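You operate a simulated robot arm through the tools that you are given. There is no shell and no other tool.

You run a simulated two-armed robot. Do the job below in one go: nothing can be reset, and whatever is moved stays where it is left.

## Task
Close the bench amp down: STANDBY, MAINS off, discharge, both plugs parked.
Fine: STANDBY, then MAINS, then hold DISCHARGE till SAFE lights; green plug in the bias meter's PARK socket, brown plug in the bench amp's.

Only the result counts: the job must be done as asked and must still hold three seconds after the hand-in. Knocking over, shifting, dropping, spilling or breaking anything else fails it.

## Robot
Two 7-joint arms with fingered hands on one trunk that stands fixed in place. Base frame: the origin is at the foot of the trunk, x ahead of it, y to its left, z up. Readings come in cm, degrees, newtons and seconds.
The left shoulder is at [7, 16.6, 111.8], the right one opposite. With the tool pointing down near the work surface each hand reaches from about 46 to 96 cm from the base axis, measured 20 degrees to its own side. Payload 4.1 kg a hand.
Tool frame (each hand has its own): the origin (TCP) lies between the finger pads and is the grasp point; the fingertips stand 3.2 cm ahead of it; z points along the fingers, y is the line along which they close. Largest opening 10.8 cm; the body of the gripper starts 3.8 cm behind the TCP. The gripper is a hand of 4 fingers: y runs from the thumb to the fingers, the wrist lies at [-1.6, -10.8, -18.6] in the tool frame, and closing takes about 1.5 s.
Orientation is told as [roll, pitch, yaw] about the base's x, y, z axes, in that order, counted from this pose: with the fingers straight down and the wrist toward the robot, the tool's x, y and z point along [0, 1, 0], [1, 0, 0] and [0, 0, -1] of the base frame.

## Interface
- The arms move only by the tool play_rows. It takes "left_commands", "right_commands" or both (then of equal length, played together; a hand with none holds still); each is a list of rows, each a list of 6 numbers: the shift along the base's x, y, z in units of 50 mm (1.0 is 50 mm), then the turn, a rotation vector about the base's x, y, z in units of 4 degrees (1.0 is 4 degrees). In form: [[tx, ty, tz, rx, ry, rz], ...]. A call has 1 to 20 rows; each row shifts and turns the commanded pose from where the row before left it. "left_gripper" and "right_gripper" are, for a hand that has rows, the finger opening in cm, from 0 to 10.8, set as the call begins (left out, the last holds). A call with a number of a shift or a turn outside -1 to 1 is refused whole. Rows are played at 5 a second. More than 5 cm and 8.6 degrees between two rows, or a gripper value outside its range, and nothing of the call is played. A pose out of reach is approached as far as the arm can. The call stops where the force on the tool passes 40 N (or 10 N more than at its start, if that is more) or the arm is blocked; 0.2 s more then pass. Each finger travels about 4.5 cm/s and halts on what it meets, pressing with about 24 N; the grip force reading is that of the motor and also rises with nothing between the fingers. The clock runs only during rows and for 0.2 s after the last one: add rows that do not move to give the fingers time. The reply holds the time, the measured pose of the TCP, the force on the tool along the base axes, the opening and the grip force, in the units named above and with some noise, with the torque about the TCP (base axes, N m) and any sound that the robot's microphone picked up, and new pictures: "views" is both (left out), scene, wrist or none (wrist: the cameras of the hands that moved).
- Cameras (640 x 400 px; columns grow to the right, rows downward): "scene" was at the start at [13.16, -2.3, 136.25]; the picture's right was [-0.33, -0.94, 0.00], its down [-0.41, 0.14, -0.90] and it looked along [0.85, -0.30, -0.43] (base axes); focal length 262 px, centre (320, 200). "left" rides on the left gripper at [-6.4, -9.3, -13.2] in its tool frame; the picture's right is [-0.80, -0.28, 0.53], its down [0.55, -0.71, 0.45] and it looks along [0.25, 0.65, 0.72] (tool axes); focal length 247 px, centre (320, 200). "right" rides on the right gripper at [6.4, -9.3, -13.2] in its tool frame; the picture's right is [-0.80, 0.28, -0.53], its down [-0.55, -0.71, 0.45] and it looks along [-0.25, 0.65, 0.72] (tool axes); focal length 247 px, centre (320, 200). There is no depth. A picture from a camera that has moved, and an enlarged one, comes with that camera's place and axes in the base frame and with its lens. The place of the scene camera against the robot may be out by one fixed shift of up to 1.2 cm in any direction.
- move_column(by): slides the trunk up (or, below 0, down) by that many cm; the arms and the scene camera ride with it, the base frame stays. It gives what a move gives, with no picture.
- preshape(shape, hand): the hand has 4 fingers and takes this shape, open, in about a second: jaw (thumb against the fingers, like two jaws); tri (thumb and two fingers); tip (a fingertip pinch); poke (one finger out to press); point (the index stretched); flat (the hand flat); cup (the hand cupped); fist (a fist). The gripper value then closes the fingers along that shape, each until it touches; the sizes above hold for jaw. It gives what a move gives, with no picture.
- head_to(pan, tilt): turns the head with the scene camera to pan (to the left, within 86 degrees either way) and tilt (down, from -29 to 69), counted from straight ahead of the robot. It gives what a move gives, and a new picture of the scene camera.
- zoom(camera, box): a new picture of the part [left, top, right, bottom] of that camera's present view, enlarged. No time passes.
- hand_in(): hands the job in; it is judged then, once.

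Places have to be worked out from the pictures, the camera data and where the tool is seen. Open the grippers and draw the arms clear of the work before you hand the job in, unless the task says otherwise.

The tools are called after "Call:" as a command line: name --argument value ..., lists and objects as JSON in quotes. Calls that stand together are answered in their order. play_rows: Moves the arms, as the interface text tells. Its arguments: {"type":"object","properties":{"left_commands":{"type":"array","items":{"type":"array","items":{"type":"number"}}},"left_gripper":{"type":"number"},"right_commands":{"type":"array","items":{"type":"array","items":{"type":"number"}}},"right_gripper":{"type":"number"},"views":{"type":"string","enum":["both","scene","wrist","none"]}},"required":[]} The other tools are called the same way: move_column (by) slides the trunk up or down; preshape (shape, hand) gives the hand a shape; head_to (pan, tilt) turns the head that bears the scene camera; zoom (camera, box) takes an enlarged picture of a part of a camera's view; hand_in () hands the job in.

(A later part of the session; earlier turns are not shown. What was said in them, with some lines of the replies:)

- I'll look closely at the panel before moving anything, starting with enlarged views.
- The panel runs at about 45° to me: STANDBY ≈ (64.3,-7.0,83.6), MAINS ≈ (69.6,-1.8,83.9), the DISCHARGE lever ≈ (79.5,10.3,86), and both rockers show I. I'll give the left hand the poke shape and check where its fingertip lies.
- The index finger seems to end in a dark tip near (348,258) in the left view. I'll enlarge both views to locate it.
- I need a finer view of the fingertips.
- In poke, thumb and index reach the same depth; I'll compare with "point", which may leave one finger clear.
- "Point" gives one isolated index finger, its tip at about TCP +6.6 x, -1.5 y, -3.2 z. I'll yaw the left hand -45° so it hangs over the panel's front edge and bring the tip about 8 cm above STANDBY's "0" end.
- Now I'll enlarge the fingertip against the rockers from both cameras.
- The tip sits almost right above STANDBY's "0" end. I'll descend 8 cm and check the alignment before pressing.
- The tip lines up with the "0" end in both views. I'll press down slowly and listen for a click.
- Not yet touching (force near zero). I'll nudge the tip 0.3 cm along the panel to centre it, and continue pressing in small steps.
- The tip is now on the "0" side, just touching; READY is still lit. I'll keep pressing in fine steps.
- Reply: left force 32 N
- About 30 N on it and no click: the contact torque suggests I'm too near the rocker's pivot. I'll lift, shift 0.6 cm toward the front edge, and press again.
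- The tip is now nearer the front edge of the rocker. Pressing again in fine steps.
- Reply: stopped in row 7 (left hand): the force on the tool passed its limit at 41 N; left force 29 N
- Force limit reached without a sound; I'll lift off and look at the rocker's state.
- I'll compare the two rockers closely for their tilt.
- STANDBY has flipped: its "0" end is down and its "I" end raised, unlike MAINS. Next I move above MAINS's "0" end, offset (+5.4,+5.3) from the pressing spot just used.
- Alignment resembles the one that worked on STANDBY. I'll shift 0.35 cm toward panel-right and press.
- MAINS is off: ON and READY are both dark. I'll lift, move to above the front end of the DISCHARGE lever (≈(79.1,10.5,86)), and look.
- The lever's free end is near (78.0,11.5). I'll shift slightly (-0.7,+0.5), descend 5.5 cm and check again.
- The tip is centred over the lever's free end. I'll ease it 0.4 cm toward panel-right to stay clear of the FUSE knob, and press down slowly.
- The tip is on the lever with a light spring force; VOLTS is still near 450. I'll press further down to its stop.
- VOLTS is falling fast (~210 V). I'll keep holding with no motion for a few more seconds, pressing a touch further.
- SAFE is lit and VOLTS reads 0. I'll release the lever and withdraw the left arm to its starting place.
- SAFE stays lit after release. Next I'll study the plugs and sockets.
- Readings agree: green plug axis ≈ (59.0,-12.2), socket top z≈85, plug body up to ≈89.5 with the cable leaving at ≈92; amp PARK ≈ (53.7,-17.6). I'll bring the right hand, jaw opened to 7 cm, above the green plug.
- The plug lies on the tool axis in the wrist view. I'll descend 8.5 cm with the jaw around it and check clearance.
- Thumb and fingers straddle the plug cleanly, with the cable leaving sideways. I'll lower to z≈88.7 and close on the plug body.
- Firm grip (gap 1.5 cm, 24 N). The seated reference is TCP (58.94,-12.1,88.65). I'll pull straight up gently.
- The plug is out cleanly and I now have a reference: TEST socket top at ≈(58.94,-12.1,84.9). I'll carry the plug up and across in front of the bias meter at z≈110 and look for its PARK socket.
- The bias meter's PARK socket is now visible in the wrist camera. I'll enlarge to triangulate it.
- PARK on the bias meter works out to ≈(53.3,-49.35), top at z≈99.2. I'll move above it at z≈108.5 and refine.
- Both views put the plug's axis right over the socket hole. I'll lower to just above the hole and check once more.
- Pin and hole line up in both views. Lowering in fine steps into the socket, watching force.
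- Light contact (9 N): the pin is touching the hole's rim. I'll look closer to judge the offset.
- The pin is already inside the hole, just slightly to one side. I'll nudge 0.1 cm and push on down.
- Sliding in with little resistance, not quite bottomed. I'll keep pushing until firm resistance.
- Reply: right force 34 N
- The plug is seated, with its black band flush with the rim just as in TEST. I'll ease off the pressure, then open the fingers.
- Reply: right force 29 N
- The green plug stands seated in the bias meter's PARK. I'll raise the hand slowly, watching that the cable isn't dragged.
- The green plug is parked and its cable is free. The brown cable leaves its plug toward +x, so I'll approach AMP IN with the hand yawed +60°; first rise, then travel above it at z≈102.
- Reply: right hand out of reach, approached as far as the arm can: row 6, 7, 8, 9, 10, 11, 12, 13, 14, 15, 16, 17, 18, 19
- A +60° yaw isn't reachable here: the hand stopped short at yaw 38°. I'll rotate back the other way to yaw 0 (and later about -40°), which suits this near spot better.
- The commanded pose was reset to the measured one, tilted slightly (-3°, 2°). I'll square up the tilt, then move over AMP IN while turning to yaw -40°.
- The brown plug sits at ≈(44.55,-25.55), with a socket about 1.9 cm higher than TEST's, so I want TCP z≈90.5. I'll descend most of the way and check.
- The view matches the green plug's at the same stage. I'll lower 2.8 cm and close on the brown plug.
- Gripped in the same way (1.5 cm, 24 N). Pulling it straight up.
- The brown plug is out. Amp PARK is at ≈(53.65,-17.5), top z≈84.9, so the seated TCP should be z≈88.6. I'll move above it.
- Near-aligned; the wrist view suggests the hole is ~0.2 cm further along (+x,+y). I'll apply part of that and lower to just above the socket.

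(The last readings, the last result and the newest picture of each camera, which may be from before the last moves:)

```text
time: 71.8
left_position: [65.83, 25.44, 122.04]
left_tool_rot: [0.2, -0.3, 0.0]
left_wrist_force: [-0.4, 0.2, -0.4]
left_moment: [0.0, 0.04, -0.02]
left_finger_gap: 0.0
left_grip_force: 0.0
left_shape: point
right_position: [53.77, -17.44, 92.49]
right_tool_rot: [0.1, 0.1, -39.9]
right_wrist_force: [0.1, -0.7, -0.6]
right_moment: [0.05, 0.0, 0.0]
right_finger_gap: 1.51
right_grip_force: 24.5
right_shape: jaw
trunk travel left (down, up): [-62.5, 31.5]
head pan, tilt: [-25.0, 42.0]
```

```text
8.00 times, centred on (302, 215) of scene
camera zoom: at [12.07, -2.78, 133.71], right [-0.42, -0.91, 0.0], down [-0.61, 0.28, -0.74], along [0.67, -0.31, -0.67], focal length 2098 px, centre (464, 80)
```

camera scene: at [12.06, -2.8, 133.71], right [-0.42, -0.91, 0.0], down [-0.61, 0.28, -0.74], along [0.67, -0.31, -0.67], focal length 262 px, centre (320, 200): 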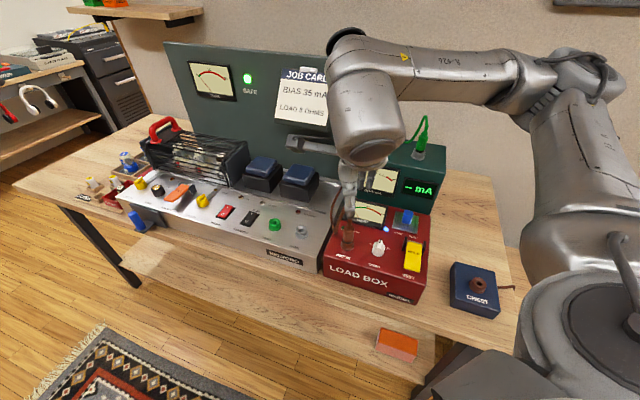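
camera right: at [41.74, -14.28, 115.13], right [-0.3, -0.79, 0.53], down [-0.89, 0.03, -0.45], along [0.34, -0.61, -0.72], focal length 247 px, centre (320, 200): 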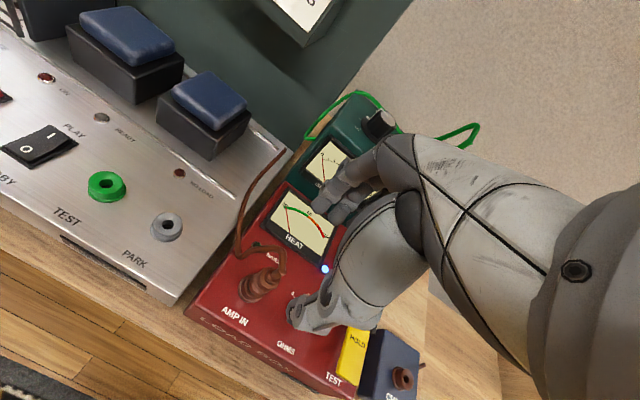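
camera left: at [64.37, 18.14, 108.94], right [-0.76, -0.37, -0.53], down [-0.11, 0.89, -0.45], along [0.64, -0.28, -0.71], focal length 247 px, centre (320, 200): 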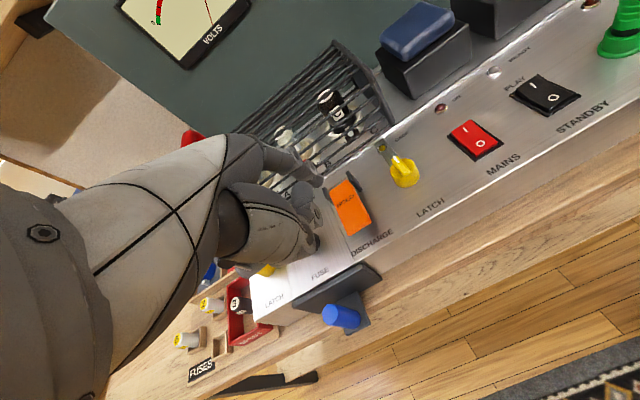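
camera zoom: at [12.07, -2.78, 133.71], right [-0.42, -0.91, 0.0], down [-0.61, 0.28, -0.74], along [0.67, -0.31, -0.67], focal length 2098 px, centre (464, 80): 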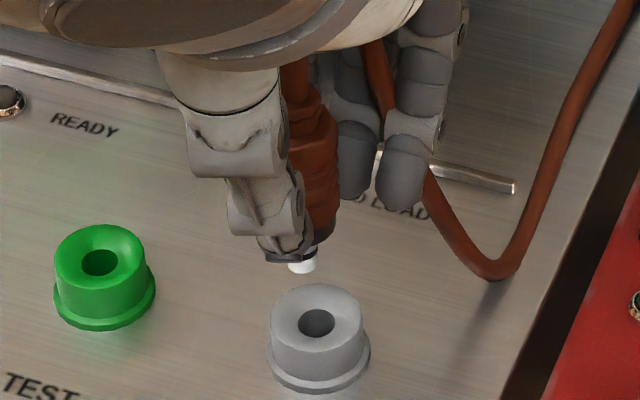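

Comparing with the same lift-off views at AMP IN, the hole lies about 0.18 cm further toward -y. I'll correct and lower in fine steps.

Call:
play_rows --right_commands '[[-0.01, -0.036, 0, 0, 0, 0], [0, 0, -0.08, 0, 0, 0], [0, 0, -0.06, 0, 0, 0], [0, 0, -0.06, 0, 0, 0], [0, 0, -0.06, 0, 0, 0], [0, 0, -0.04, 0, 0, 0]]' --views "none"

Call:
zoom --camera "right" --box '[230, 210, 326, 280]'

Call:
zoom --camera "scene" --box '[276, 190, 328, 240]'

```text
time: 73.2
left_position: [65.89, 25.47, 121.93]
left_tool_rot: [0.1, -0.3, 0.1]
left_wrist_force: [0.4, 0.1, -0.2]
left_moment: [0.0, 0.0, 0.02]
left_finger_gap: 0.01
left_grip_force: 0.1
left_shape: point
right_position: [53.68, -17.62, 91.05]
right_tool_rot: [0.1, 0.1, -39.9]
right_wrist_force: [-0.1, -0.3, -0.5]
right_moment: [0.04, 0.0, -0.01]
right_finger_gap: 1.49
right_grip_force: 24.3
right_shape: jaw
trunk travel left (down, up): [-62.5, 31.5]
head pan, tilt: [-25.0, 42.0]
```

```text
5.71 times, centred on (278, 245) of right
camera zoom: at [50.82, -6.59, 104.25], right [-0.29, -0.79, 0.53], down [-0.89, 0.03, -0.45], along [0.34, -0.61, -0.72], focal length 1411 px, centre (560, -57)
```

zoom: 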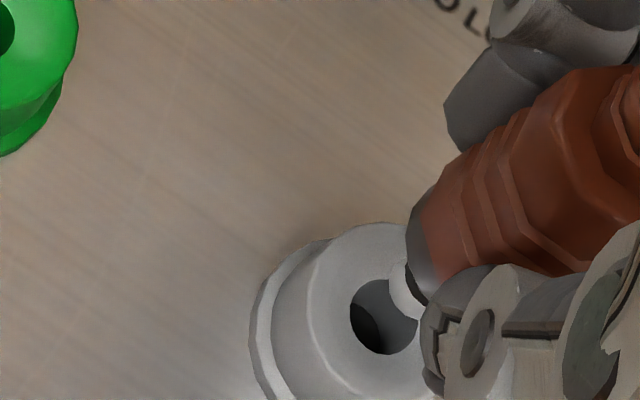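

```text
8.00 times, centred on (302, 215) of scene
camera zoom: at [12.07, -2.77, 133.71], right [-0.42, -0.91, 0.0], down [-0.61, 0.28, -0.74], along [0.67, -0.31, -0.67], focal length 2098 px, centre (464, 80)
```

zoom: 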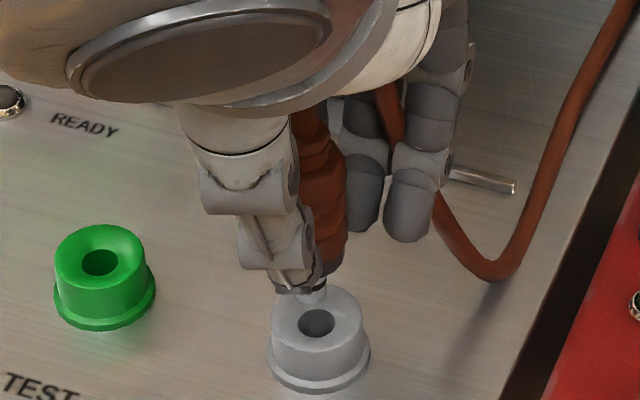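

Alignment is within ~0.1 cm by the wrist view. Continuing down in small steps with force checks.

Call:
play_rows --right_commands '[[0, 0, -0.04, 0, 0, 0], [0, 0, -0.04, 0, 0, 0], [0, 0, -0.04, 0, 0, 0], [0, 0, -0.04, 0, 0, 0], [0, 0, -0.04, 0, 0, 0]]' --views "none"

Call:
zoom --camera "right" --box '[250, 220, 320, 280]'

Call:
zoom --camera "scene" --box '[300, 214, 332, 246]'

```text
time: 74.4
left_position: [65.78, 25.37, 121.89]
left_tool_rot: [0.1, -0.4, 0.1]
left_wrist_force: [-0.2, -0.7, -0.1]
left_moment: [-0.04, 0.0, -0.03]
left_finger_gap: 0.02
left_grip_force: 0.1
left_shape: point
right_position: [53.69, -17.56, 90.26]
right_tool_rot: [0.1, 0.2, -39.8]
right_wrist_force: [0.4, -1.1, -1.3]
right_moment: [-0.01, 0.0, 0.01]
right_finger_gap: 1.52
right_grip_force: 24.4
right_shape: jaw
trunk travel left (down, up): [-62.5, 31.5]
head pan, tilt: [-25.0, 42.0]
```

```text
6.67 times, centred on (285, 250) of right
camera zoom: at [50.83, -6.52, 103.4], right [-0.29, -0.79, 0.53], down [-0.89, 0.03, -0.45], along [0.34, -0.61, -0.72], focal length 1646 px, centre (553, -133)
```

zoom: 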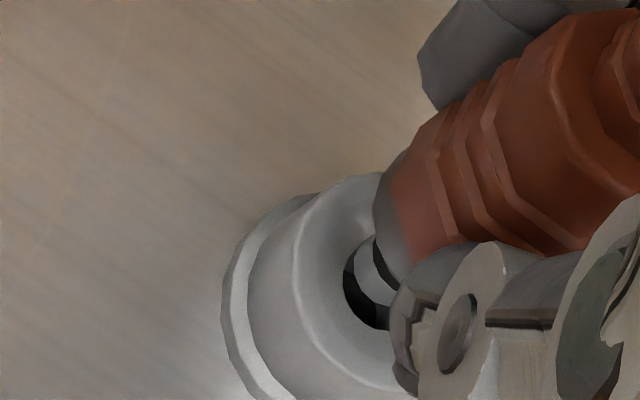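

```text
12.50 times, centred on (316, 230) of scene
camera zoom: at [12.07, -2.77, 133.71], right [-0.42, -0.91, 0.0], down [-0.61, 0.28, -0.74], along [0.67, -0.31, -0.67], focal length 3278 px, centre (370, -175)
```

zoom: 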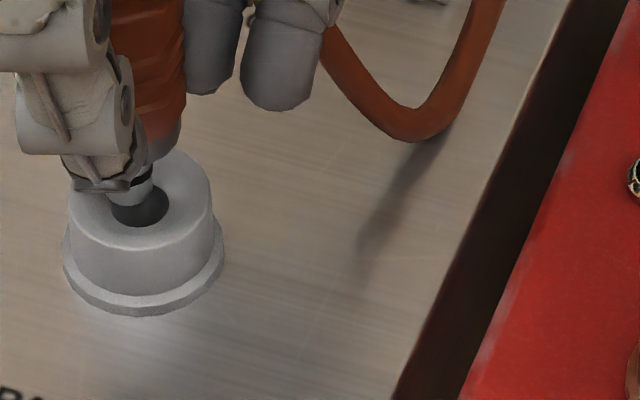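

The pin tip is entering the hole with no resistance. Continuing down.

Call:
play_rows --right_commands '[[0, 0, -0.04, 0, 0, 0], [0, 0, -0.04, 0, 0, 0], [0, 0, -0.04, 0, 0, 0], [0, 0, -0.04, 0, 0, 0]]' --views "none"

Call:
zoom --camera "right" --box '[250, 220, 320, 280]'

Call:
zoom --camera "scene" --box '[290, 210, 322, 242]'

```text
time: 75.4
left_position: [65.83, 25.41, 122.0]
left_tool_rot: [0.2, -0.2, 0.1]
left_wrist_force: [0.1, 0.0, -0.3]
left_moment: [0.01, -0.02, 0.0]
left_finger_gap: 0.01
left_grip_force: 0.0
left_shape: point
right_position: [53.63, -17.48, 89.46]
right_tool_rot: [0.1, 0.1, -39.9]
right_wrist_force: [-0.6, -1.0, -1.1]
right_moment: [-0.05, 0.0, 0.01]
right_finger_gap: 1.52
right_grip_force: 23.6
right_shape: jaw
trunk travel left (down, up): [-62.5, 31.5]
head pan, tilt: [-25.0, 42.0]
```

```text
6.67 times, centred on (285, 250) of right
camera zoom: at [50.77, -6.51, 102.56], right [-0.29, -0.79, 0.53], down [-0.89, 0.03, -0.45], along [0.34, -0.61, -0.72], focal length 1646 px, centre (553, -133)
```

zoom: 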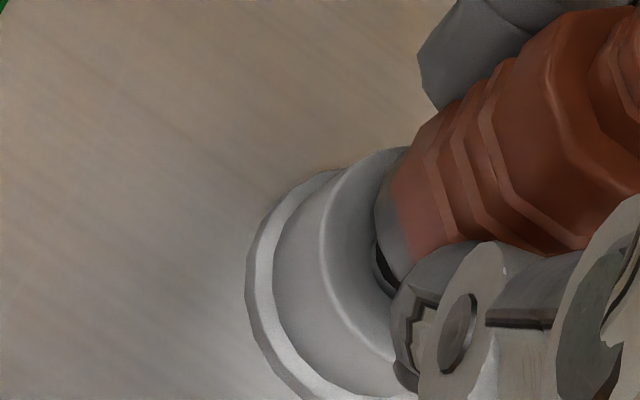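

```text
12.50 times, centred on (306, 226) of scene
camera zoom: at [12.05, -2.79, 133.71], right [-0.42, -0.91, 0.0], down [-0.61, 0.28, -0.74], along [0.67, -0.31, -0.67], focal length 3278 px, centre (495, -125)
```

zoom: 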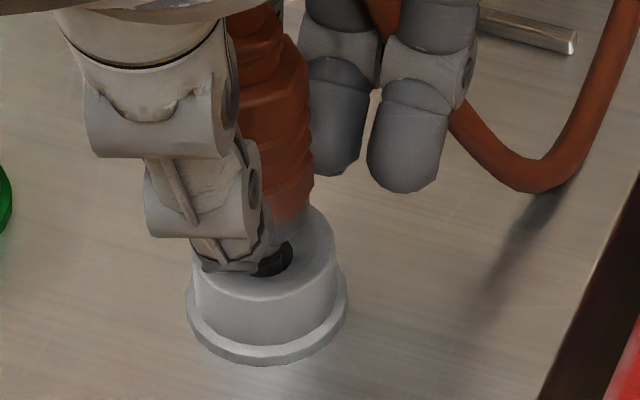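

The pin is well inside with no resistance. I'll push the last ~1 cm until it bottoms firmly.

Call:
play_rows --right_commands '[[0, 0, -0.04, 0, 0, 0], [0, 0, -0.04, 0, 0, 0], [0, 0, -0.04, 0, 0, 0], [0, 0, -0.03, 0, 0, 0]]' --views "none"

Call:
zoom --camera "right" --box '[250, 220, 320, 280]'

Call:
zoom --camera "scene" --box '[290, 210, 322, 242]'

```text
time: 76.4
left_position: [65.81, 25.39, 122.0]
left_tool_rot: [0.1, -0.3, 0.0]
left_wrist_force: [-0.1, -0.1, -0.7]
left_moment: [0.02, -0.02, 0.0]
left_finger_gap: 0.0
left_grip_force: 0.0
left_shape: point
right_position: [53.62, -17.66, 88.6]
right_tool_rot: [0.1, 0.1, -39.9]
right_wrist_force: [-0.5, -0.3, -0.4]
right_moment: [-0.02, 0.04, -0.02]
right_finger_gap: 1.52
right_grip_force: 24.3
right_shape: jaw
trunk travel left (down, up): [-62.5, 31.5]
head pan, tilt: [-25.0, 42.0]
```

```text
6.67 times, centred on (285, 250) of right
camera zoom: at [50.81, -6.57, 101.84], right [-0.29, -0.79, 0.53], down [-0.89, 0.03, -0.45], along [0.34, -0.61, -0.72], focal length 1646 px, centre (553, -133)
```

zoom: 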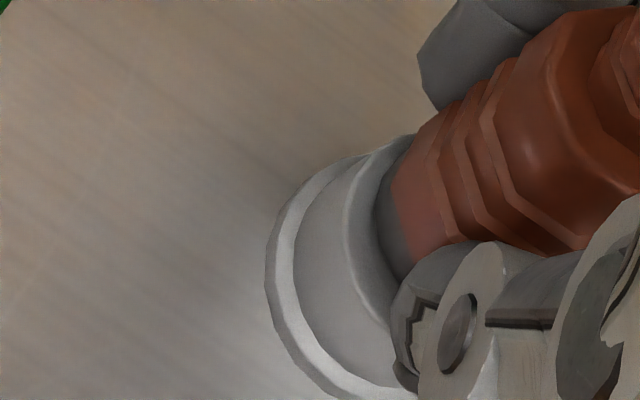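

```text
12.50 times, centred on (306, 226) of scene
camera zoom: at [12.06, -2.77, 133.71], right [-0.42, -0.91, 0.0], down [-0.61, 0.28, -0.74], along [0.67, -0.31, -0.67], focal length 3278 px, centre (495, -125)
```

zoom: 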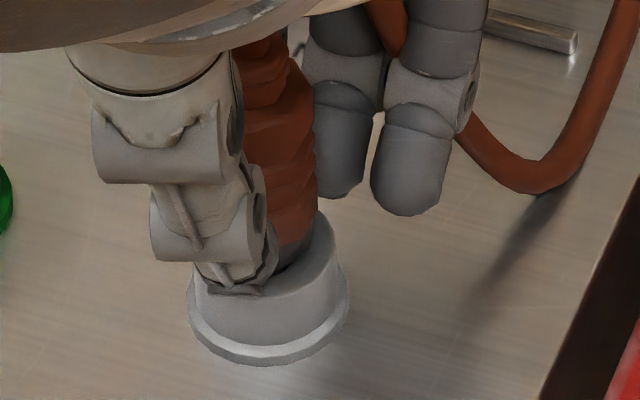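

The height now equals the seated one but there's no resistance yet; I'll press a little more to be sure it bottoms.

Call:
play_rows --right_commands '[[0, 0, -0.03, 0, 0, 0], [0, 0, -0.03, 0, 0, 0], [0, 0, -0.03, 0, 0, 0]]' --views "none"

Call:
zoom --camera "right" --box '[250, 220, 320, 280]'

Call:
zoom --camera "scene" --box '[290, 210, 322, 242]'

```text
time: 77.2
left_position: [65.57, 25.35, 122.19]
left_tool_rot: [0.1, -0.5, -0.1]
left_wrist_force: [0.2, 0.5, -0.5]
left_moment: [0.0, -0.02, -0.03]
left_finger_gap: 0.0
left_grip_force: 0.1
left_shape: point
right_position: [53.68, -17.49, 88.25]
right_tool_rot: [0.3, -0.1, -40.0]
right_wrist_force: [-3.7, -4.8, 19.0]
right_moment: [-0.24, -0.02, 0.0]
right_finger_gap: 1.58
right_grip_force: 24.4
right_shape: jaw
trunk travel left (down, up): [-62.5, 31.5]
head pan, tilt: [-25.0, 42.0]
```

```text
6.67 times, centred on (285, 250) of right
camera zoom: at [50.72, -6.52, 101.54], right [-0.3, -0.79, 0.53], down [-0.89, 0.03, -0.45], along [0.34, -0.61, -0.72], focal length 1646 px, centre (553, -133)
```

zoom: 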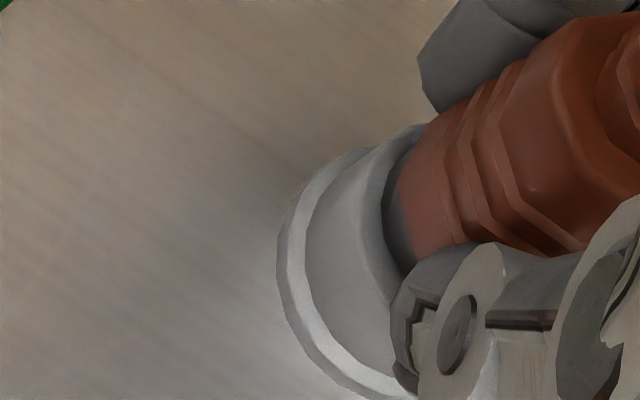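

```text
12.50 times, centred on (306, 226) of scene
camera zoom: at [11.79, -2.78, 133.77], right [-0.42, -0.91, 0.0], down [-0.6, 0.28, -0.74], along [0.67, -0.31, -0.67], focal length 3278 px, centre (495, -125)
```

zoom: 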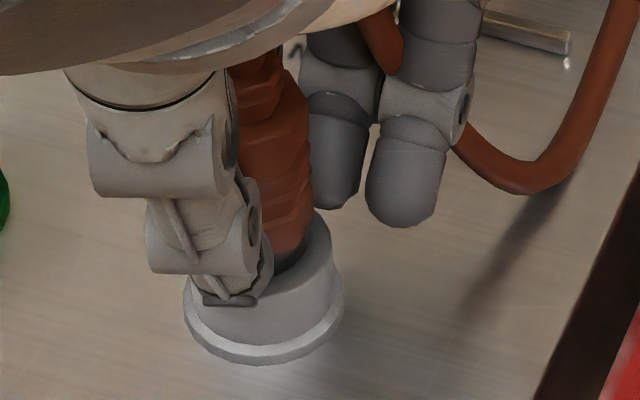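

Firm seat at 19 N. I'll relax the push, then open the fingers.

Call:
play_rows --right_commands '[[0, 0, 0.04, 0, 0, 0], [0, 0, 0, 0, 0, 0]]' --views "none"

Call:
play_rows --right_commands '[[0, 0, 0, 0, 0, 0], [0, 0, 0, 0, 0, 0], [0, 0, 0, 0, 0, 0], [0, 0, 0, 0, 0, 0], [0, 0, 0, 0, 0, 0], [0, 0, 0, 0, 0, 0]]' --right_gripper 6.5 --views "none"

Call:
zoom --camera "right" --box '[230, 170, 390, 290]'

Call:
zoom --camera "scene" --box '[270, 190, 334, 242]'

```text
time: 77.8
left_position: [65.55, 25.45, 122.12]
left_tool_rot: [0.1, -0.4, 0.0]
left_wrist_force: [0.6, -0.5, 0.5]
left_moment: [0.02, -0.01, 0.0]
left_finger_gap: 0.0
left_grip_force: 0.1
left_shape: point
right_position: [53.55, -17.4, 88.31]
right_tool_rot: [0.0, 0.0, -39.9]
right_wrist_force: [-2.0, -7.0, 16.6]
right_moment: [-0.29, -0.08, -0.03]
right_finger_gap: 1.61
right_grip_force: 24.7
right_shape: jaw
trunk travel left (down, up): [-62.5, 31.5]
head pan, tilt: [-25.0, 42.0]
```

```text
time: 79.2
left_position: [65.83, 25.45, 122.03]
left_tool_rot: [0.1, -0.4, 0.1]
left_wrist_force: [0.2, 0.0, -1.0]
left_moment: [-0.01, -0.01, -0.02]
left_finger_gap: 0.0
left_grip_force: 0.1
left_shape: point
right_position: [53.76, -17.62, 88.31]
right_tool_rot: [0.1, 0.1, -39.8]
right_wrist_force: [-0.2, 0.7, 0.1]
right_moment: [0.01, -0.01, 0.0]
right_finger_gap: 6.48
right_grip_force: 0.1
right_shape: jaw
trunk travel left (down, up): [-62.5, 31.5]
head pan, tilt: [-25.0, 42.0]
```

```text
3.33 times, centred on (310, 230) of right
camera zoom: at [50.89, -6.45, 101.46], right [-0.29, -0.79, 0.53], down [-0.89, 0.03, -0.45], along [0.34, -0.61, -0.72], focal length 823 px, centre (353, 100)
```

zoom: 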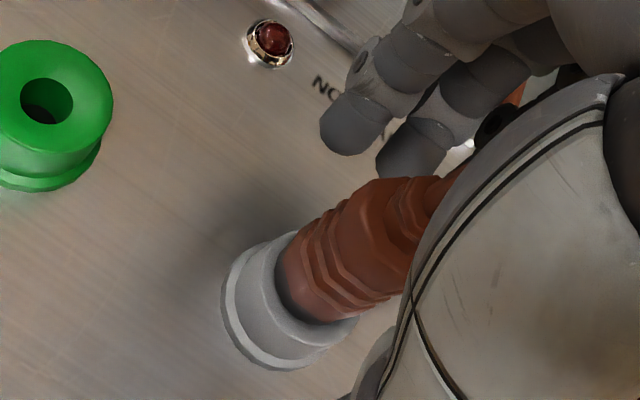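

```text
7.69 times, centred on (302, 216) of scene
camera zoom: at [12.08, -2.77, 133.71], right [-0.42, -0.91, 0.0], down [-0.61, 0.28, -0.74], along [0.67, -0.31, -0.67], focal length 2017 px, centre (458, 77)
```

zoom: 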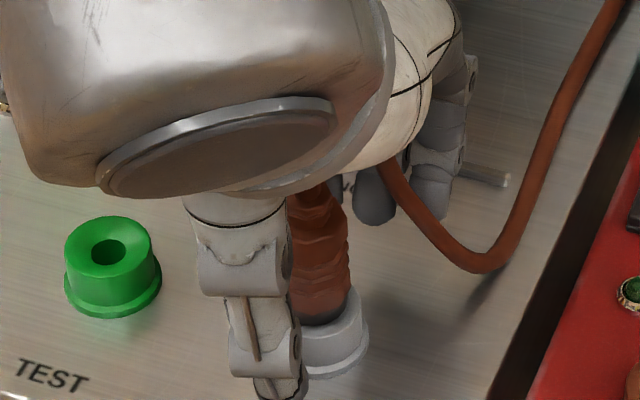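

Released and the plug stays upright in PARK. I'll raise the hand slowly and then move clear to its starting area.

Call:
play_rows --right_commands '[[0, 0, 0.2, 0, 0, 0], [0, 0, 0.3, 0, 0, 0], [0, 0, 0.4, 0, 0, 0], [0, 0, 0.6, 0, 0, 0], [0, 0, 0.8, 0, 0, 0], [0, 0, 0.8, 0, 0, 0], [0, 0, 0.8, 0, 0, 0], [0, 0, 0.8, 0, 0, 0], [0, 0, 0.8, 0, 0, 0], [0, 0, 0.8, 0, 0, 0], [0, 0, 0.4, 0, 0, 0], [0, 0, 0, 0, 0, 0]]' --right_gripper 8 --views "scene"

Call:
zoom --camera "scene" --box '[250, 180, 378, 260]'

Call:
zoom --camera "right" --box '[100, 150, 340, 330]'

```text
time: 81.8
left_position: [65.87, 25.37, 121.92]
left_tool_rot: [0.1, -0.1, 0.0]
left_wrist_force: [0.0, -0.4, -0.4]
left_moment: [0.0, -0.02, -0.03]
left_finger_gap: 0.01
left_grip_force: 0.0
left_shape: point
right_position: [53.79, -17.5, 121.84]
right_tool_rot: [0.2, 0.1, -39.9]
right_wrist_force: [-0.4, 0.0, 0.3]
right_moment: [0.03, -0.01, 0.01]
right_finger_gap: 7.97
right_grip_force: 0.0
right_shape: jaw
trunk travel left (down, up): [-62.5, 31.5]
head pan, tilt: [-25.0, 42.0]
camera scene: at [12.09, -2.77, 133.71], right [-0.42, -0.91, 0.0], down [-0.61, 0.28, -0.74], along [0.67, -0.31, -0.67], focal length 262 px, centre (320, 200)
```

scene: 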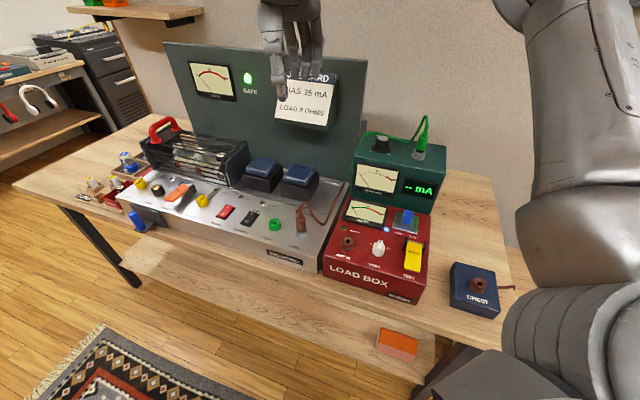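

```text
5.00 times, centred on (314, 220) of scene
camera zoom: at [12.09, -2.77, 133.71], right [-0.42, -0.91, 0.0], down [-0.61, 0.28, -0.74], along [0.67, -0.31, -0.67], focal length 1311 px, centre (350, 100)
```

zoom: 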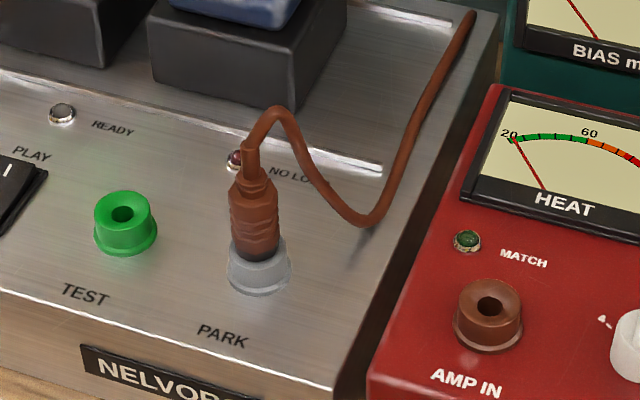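

```text
2.22 times, centred on (220, 240) of right
camera zoom: at [50.96, -6.52, 134.98], right [-0.29, -0.79, 0.53], down [-0.89, 0.03, -0.45], along [0.34, -0.61, -0.72], focal length 549 px, centre (542, 111)
```

zoom: 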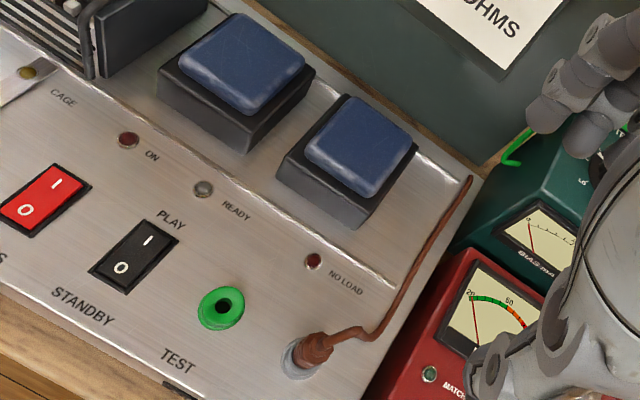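

Both plugs are parked and STANDBY and MAINS are off. I'll swing the right arm clear to its starting spot and put the left hand back to an open jaw.

Call:
play_rows --right_commands '[[-0.02, -0.4, 0.1, 0, 0, 1], [-0.02, -0.4, 0.1, 0, 0, 1], [-0.02, -0.4, 0.1, 0, 0, 1], [-0.02, -0.4, 0.1, 0, 0, 1], [-0.02, -0.4, 0.1, 0, 0, 1], [-0.02, -0.4, 0.1, 0, 0, 1], [-0.02, -0.4, 0.1, 0, 0, 1], [-0.02, -0.4, 0.1, 0, 0, 1], [-0.02, -0.4, 0.1, 0, 0, 1], [-0.02, -0.4, 0.1, 0, 0, 1], [0, 0, 0, 0, 0, 0]]' --right_gripper 10.8 --views "none"

Call:
preshape --shape "jaw" --hand "left"

Call:
zoom --camera "scene" --box '[280, 190, 328, 245]'

Call:
zoom --camera "scene" --box '[390, 105, 450, 165]'

Call:
zoom --camera "scene" --box '[100, 60, 340, 240]'

Call:
zoom --camera "scene" --box '[0, 0, 640, 400]'

```text
time: 84.2
left_position: [65.86, 25.53, 122.0]
left_tool_rot: [0.0, -0.3, 0.0]
left_wrist_force: [0.6, 1.2, -0.4]
left_moment: [0.01, -0.01, -0.01]
left_finger_gap: 0.0
left_grip_force: 0.1
left_shape: point
right_position: [52.71, -37.34, 127.06]
right_tool_rot: [0.1, 0.2, 0.0]
right_wrist_force: [-0.4, -0.9, -0.3]
right_moment: [-0.03, 0.03, -0.01]
right_finger_gap: 10.77
right_grip_force: 0.1
right_shape: jaw
trunk travel left (down, up): [-62.5, 31.5]
head pan, tilt: [-25.0, 42.0]
```

```text
time: 85.1
left_position: [65.85, 25.4, 122.06]
left_tool_rot: [0.2, -0.3, 0.0]
left_wrist_force: [0.7, 0.1, -0.4]
left_moment: [-0.01, -0.01, -0.03]
left_finger_gap: 10.77
left_grip_force: 0.1
left_shape: jaw
right_position: [52.67, -37.45, 127.08]
right_tool_rot: [0.1, 0.2, 0.1]
right_wrist_force: [-0.6, 0.5, 0.2]
right_moment: [0.03, 0.0, 0.0]
right_finger_gap: 10.79
right_grip_force: 0.1
right_shape: jaw
trunk travel left (down, up): [-62.5, 31.5]
head pan, tilt: [-25.0, 42.0]
```

```text
7.27 times, centred on (304, 218) of scene
camera zoom: at [12.06, -2.78, 133.71], right [-0.42, -0.91, 0.0], down [-0.61, 0.28, -0.74], along [0.67, -0.31, -0.67], focal length 1907 px, centre (436, 73)
```

zoom: 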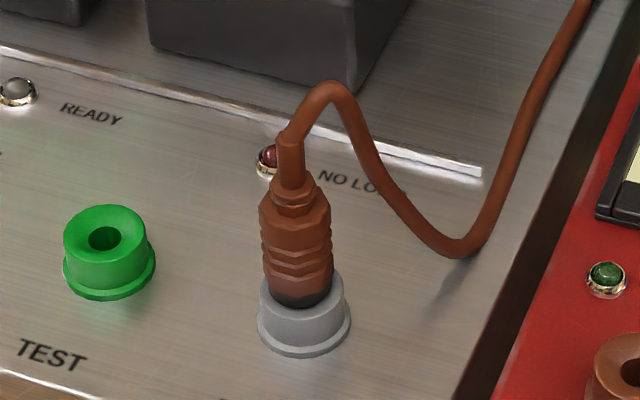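

```text
6.67 times, centred on (420, 135) of scene
camera zoom: at [12.06, -2.78, 133.71], right [-0.42, -0.91, 0.0], down [-0.61, 0.28, -0.74], along [0.67, -0.31, -0.67], focal length 1748 px, centre (-347, 633)
```

zoom: 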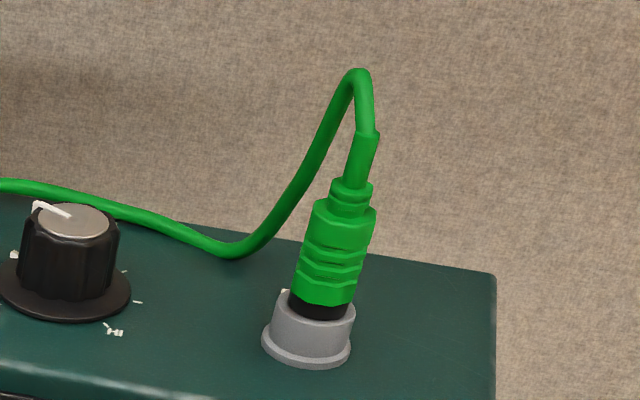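

```text
2.22 times, centred on (220, 150) of scene
camera zoom: at [12.06, -2.78, 133.71], right [-0.42, -0.91, 0.0], down [-0.61, 0.28, -0.74], along [0.67, -0.31, -0.67], focal length 583 px, centre (542, 311)
```

zoom: 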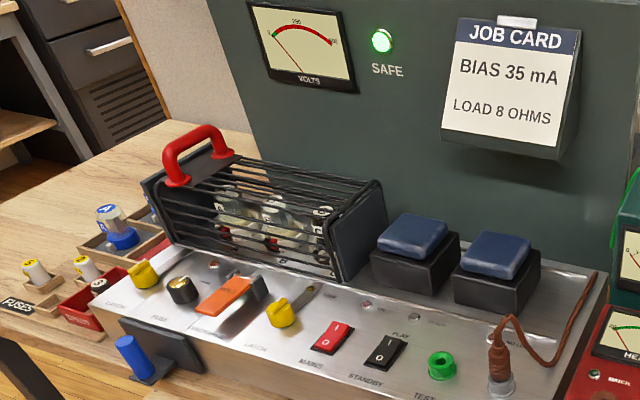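

```text
1.00 times, centred on (320, 200) of scene (not enlarged: the box is as wide or as high as the picture)
camera zoom: at [12.06, -2.78, 133.71], right [-0.42, -0.91, 0.0], down [-0.61, 0.28, -0.74], along [0.67, -0.31, -0.67], focal length 262 px, centre (320, 200)
```

zoom: 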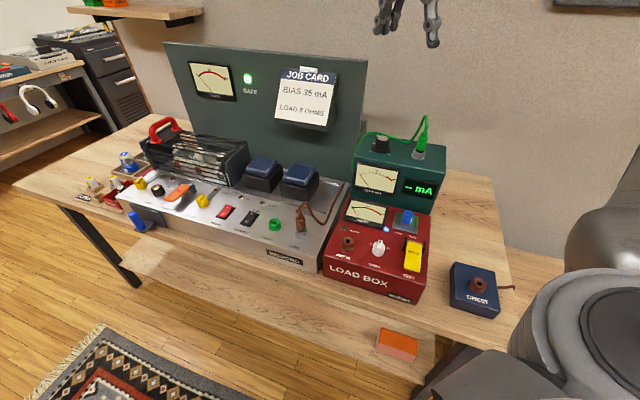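

Everything looks right; one last close look at how the green plug sits.

Call:
zoom --camera "scene" --box '[406, 136, 430, 160]'

Call:
zoom --camera "scene" --box '[290, 215, 314, 239]'

Call:
zoom --camera "scene" --box '[205, 195, 265, 240]'

```text
16.00 times, centred on (418, 148) of scene
camera zoom: at [12.06, -2.78, 133.71], right [-0.42, -0.91, 0.0], down [-0.61, 0.28, -0.74], along [0.67, -0.31, -0.67], focal length 4196 px, centre (-1248, 1032)
```

zoom: 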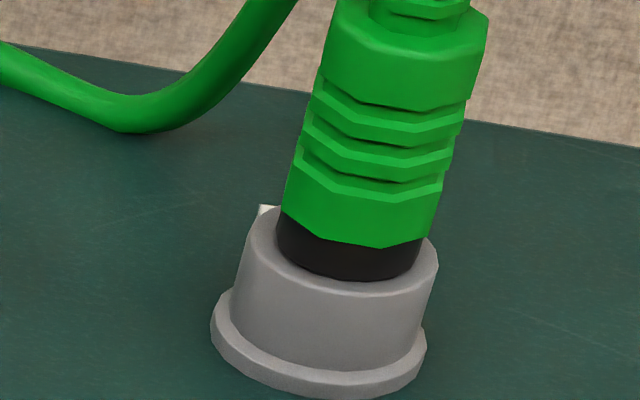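

```text
16.00 times, centred on (302, 227) of scene
camera zoom: at [12.06, -2.78, 133.71], right [-0.42, -0.91, 0.0], down [-0.61, 0.28, -0.74], along [0.67, -0.31, -0.67], focal length 4196 px, centre (608, -232)
```

zoom: 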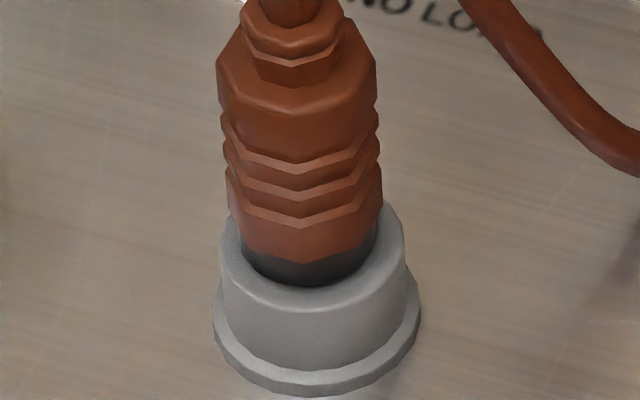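

```text
8.89 times, centred on (235, 218) of scene
camera zoom: at [12.06, -2.78, 133.71], right [-0.42, -0.91, 0.0], down [-0.61, 0.28, -0.74], along [0.67, -0.31, -0.67], focal length 2331 px, centre (1076, 44)
```

zoom: 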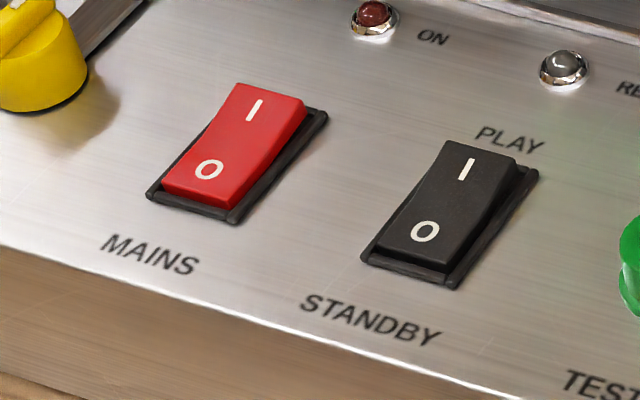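

Both plugs sit fully home, both rockers have their "0" ends down, SAFE is lit, and the arms are clear with hands open. Handing in.

Call:
hand_in

```text
The job is handed in.
```

The bench amp is shut down in the order you asked, and the job is handed in; I haven't seen the verdict.

- **STANDBY:** I switched this first. It took two presses, the second of which reached the 40 N force limit.
- **MAINS:** I switched this off second. The ON and READY lamps went dark.
- **DISCHARGE:** I held this until VOLTS read 0 and SAFE lit. SAFE was still lit in the last pictures.
- **Plugs:** The green plug is in the bias meter's PARK socket and the brown plug is in the bench amp's. Both are pushed fully home. The green one may lean by about 2°.

Nothing else looks moved or knocked over in the last pictures. Both arms are clear of the bench with the hands open.
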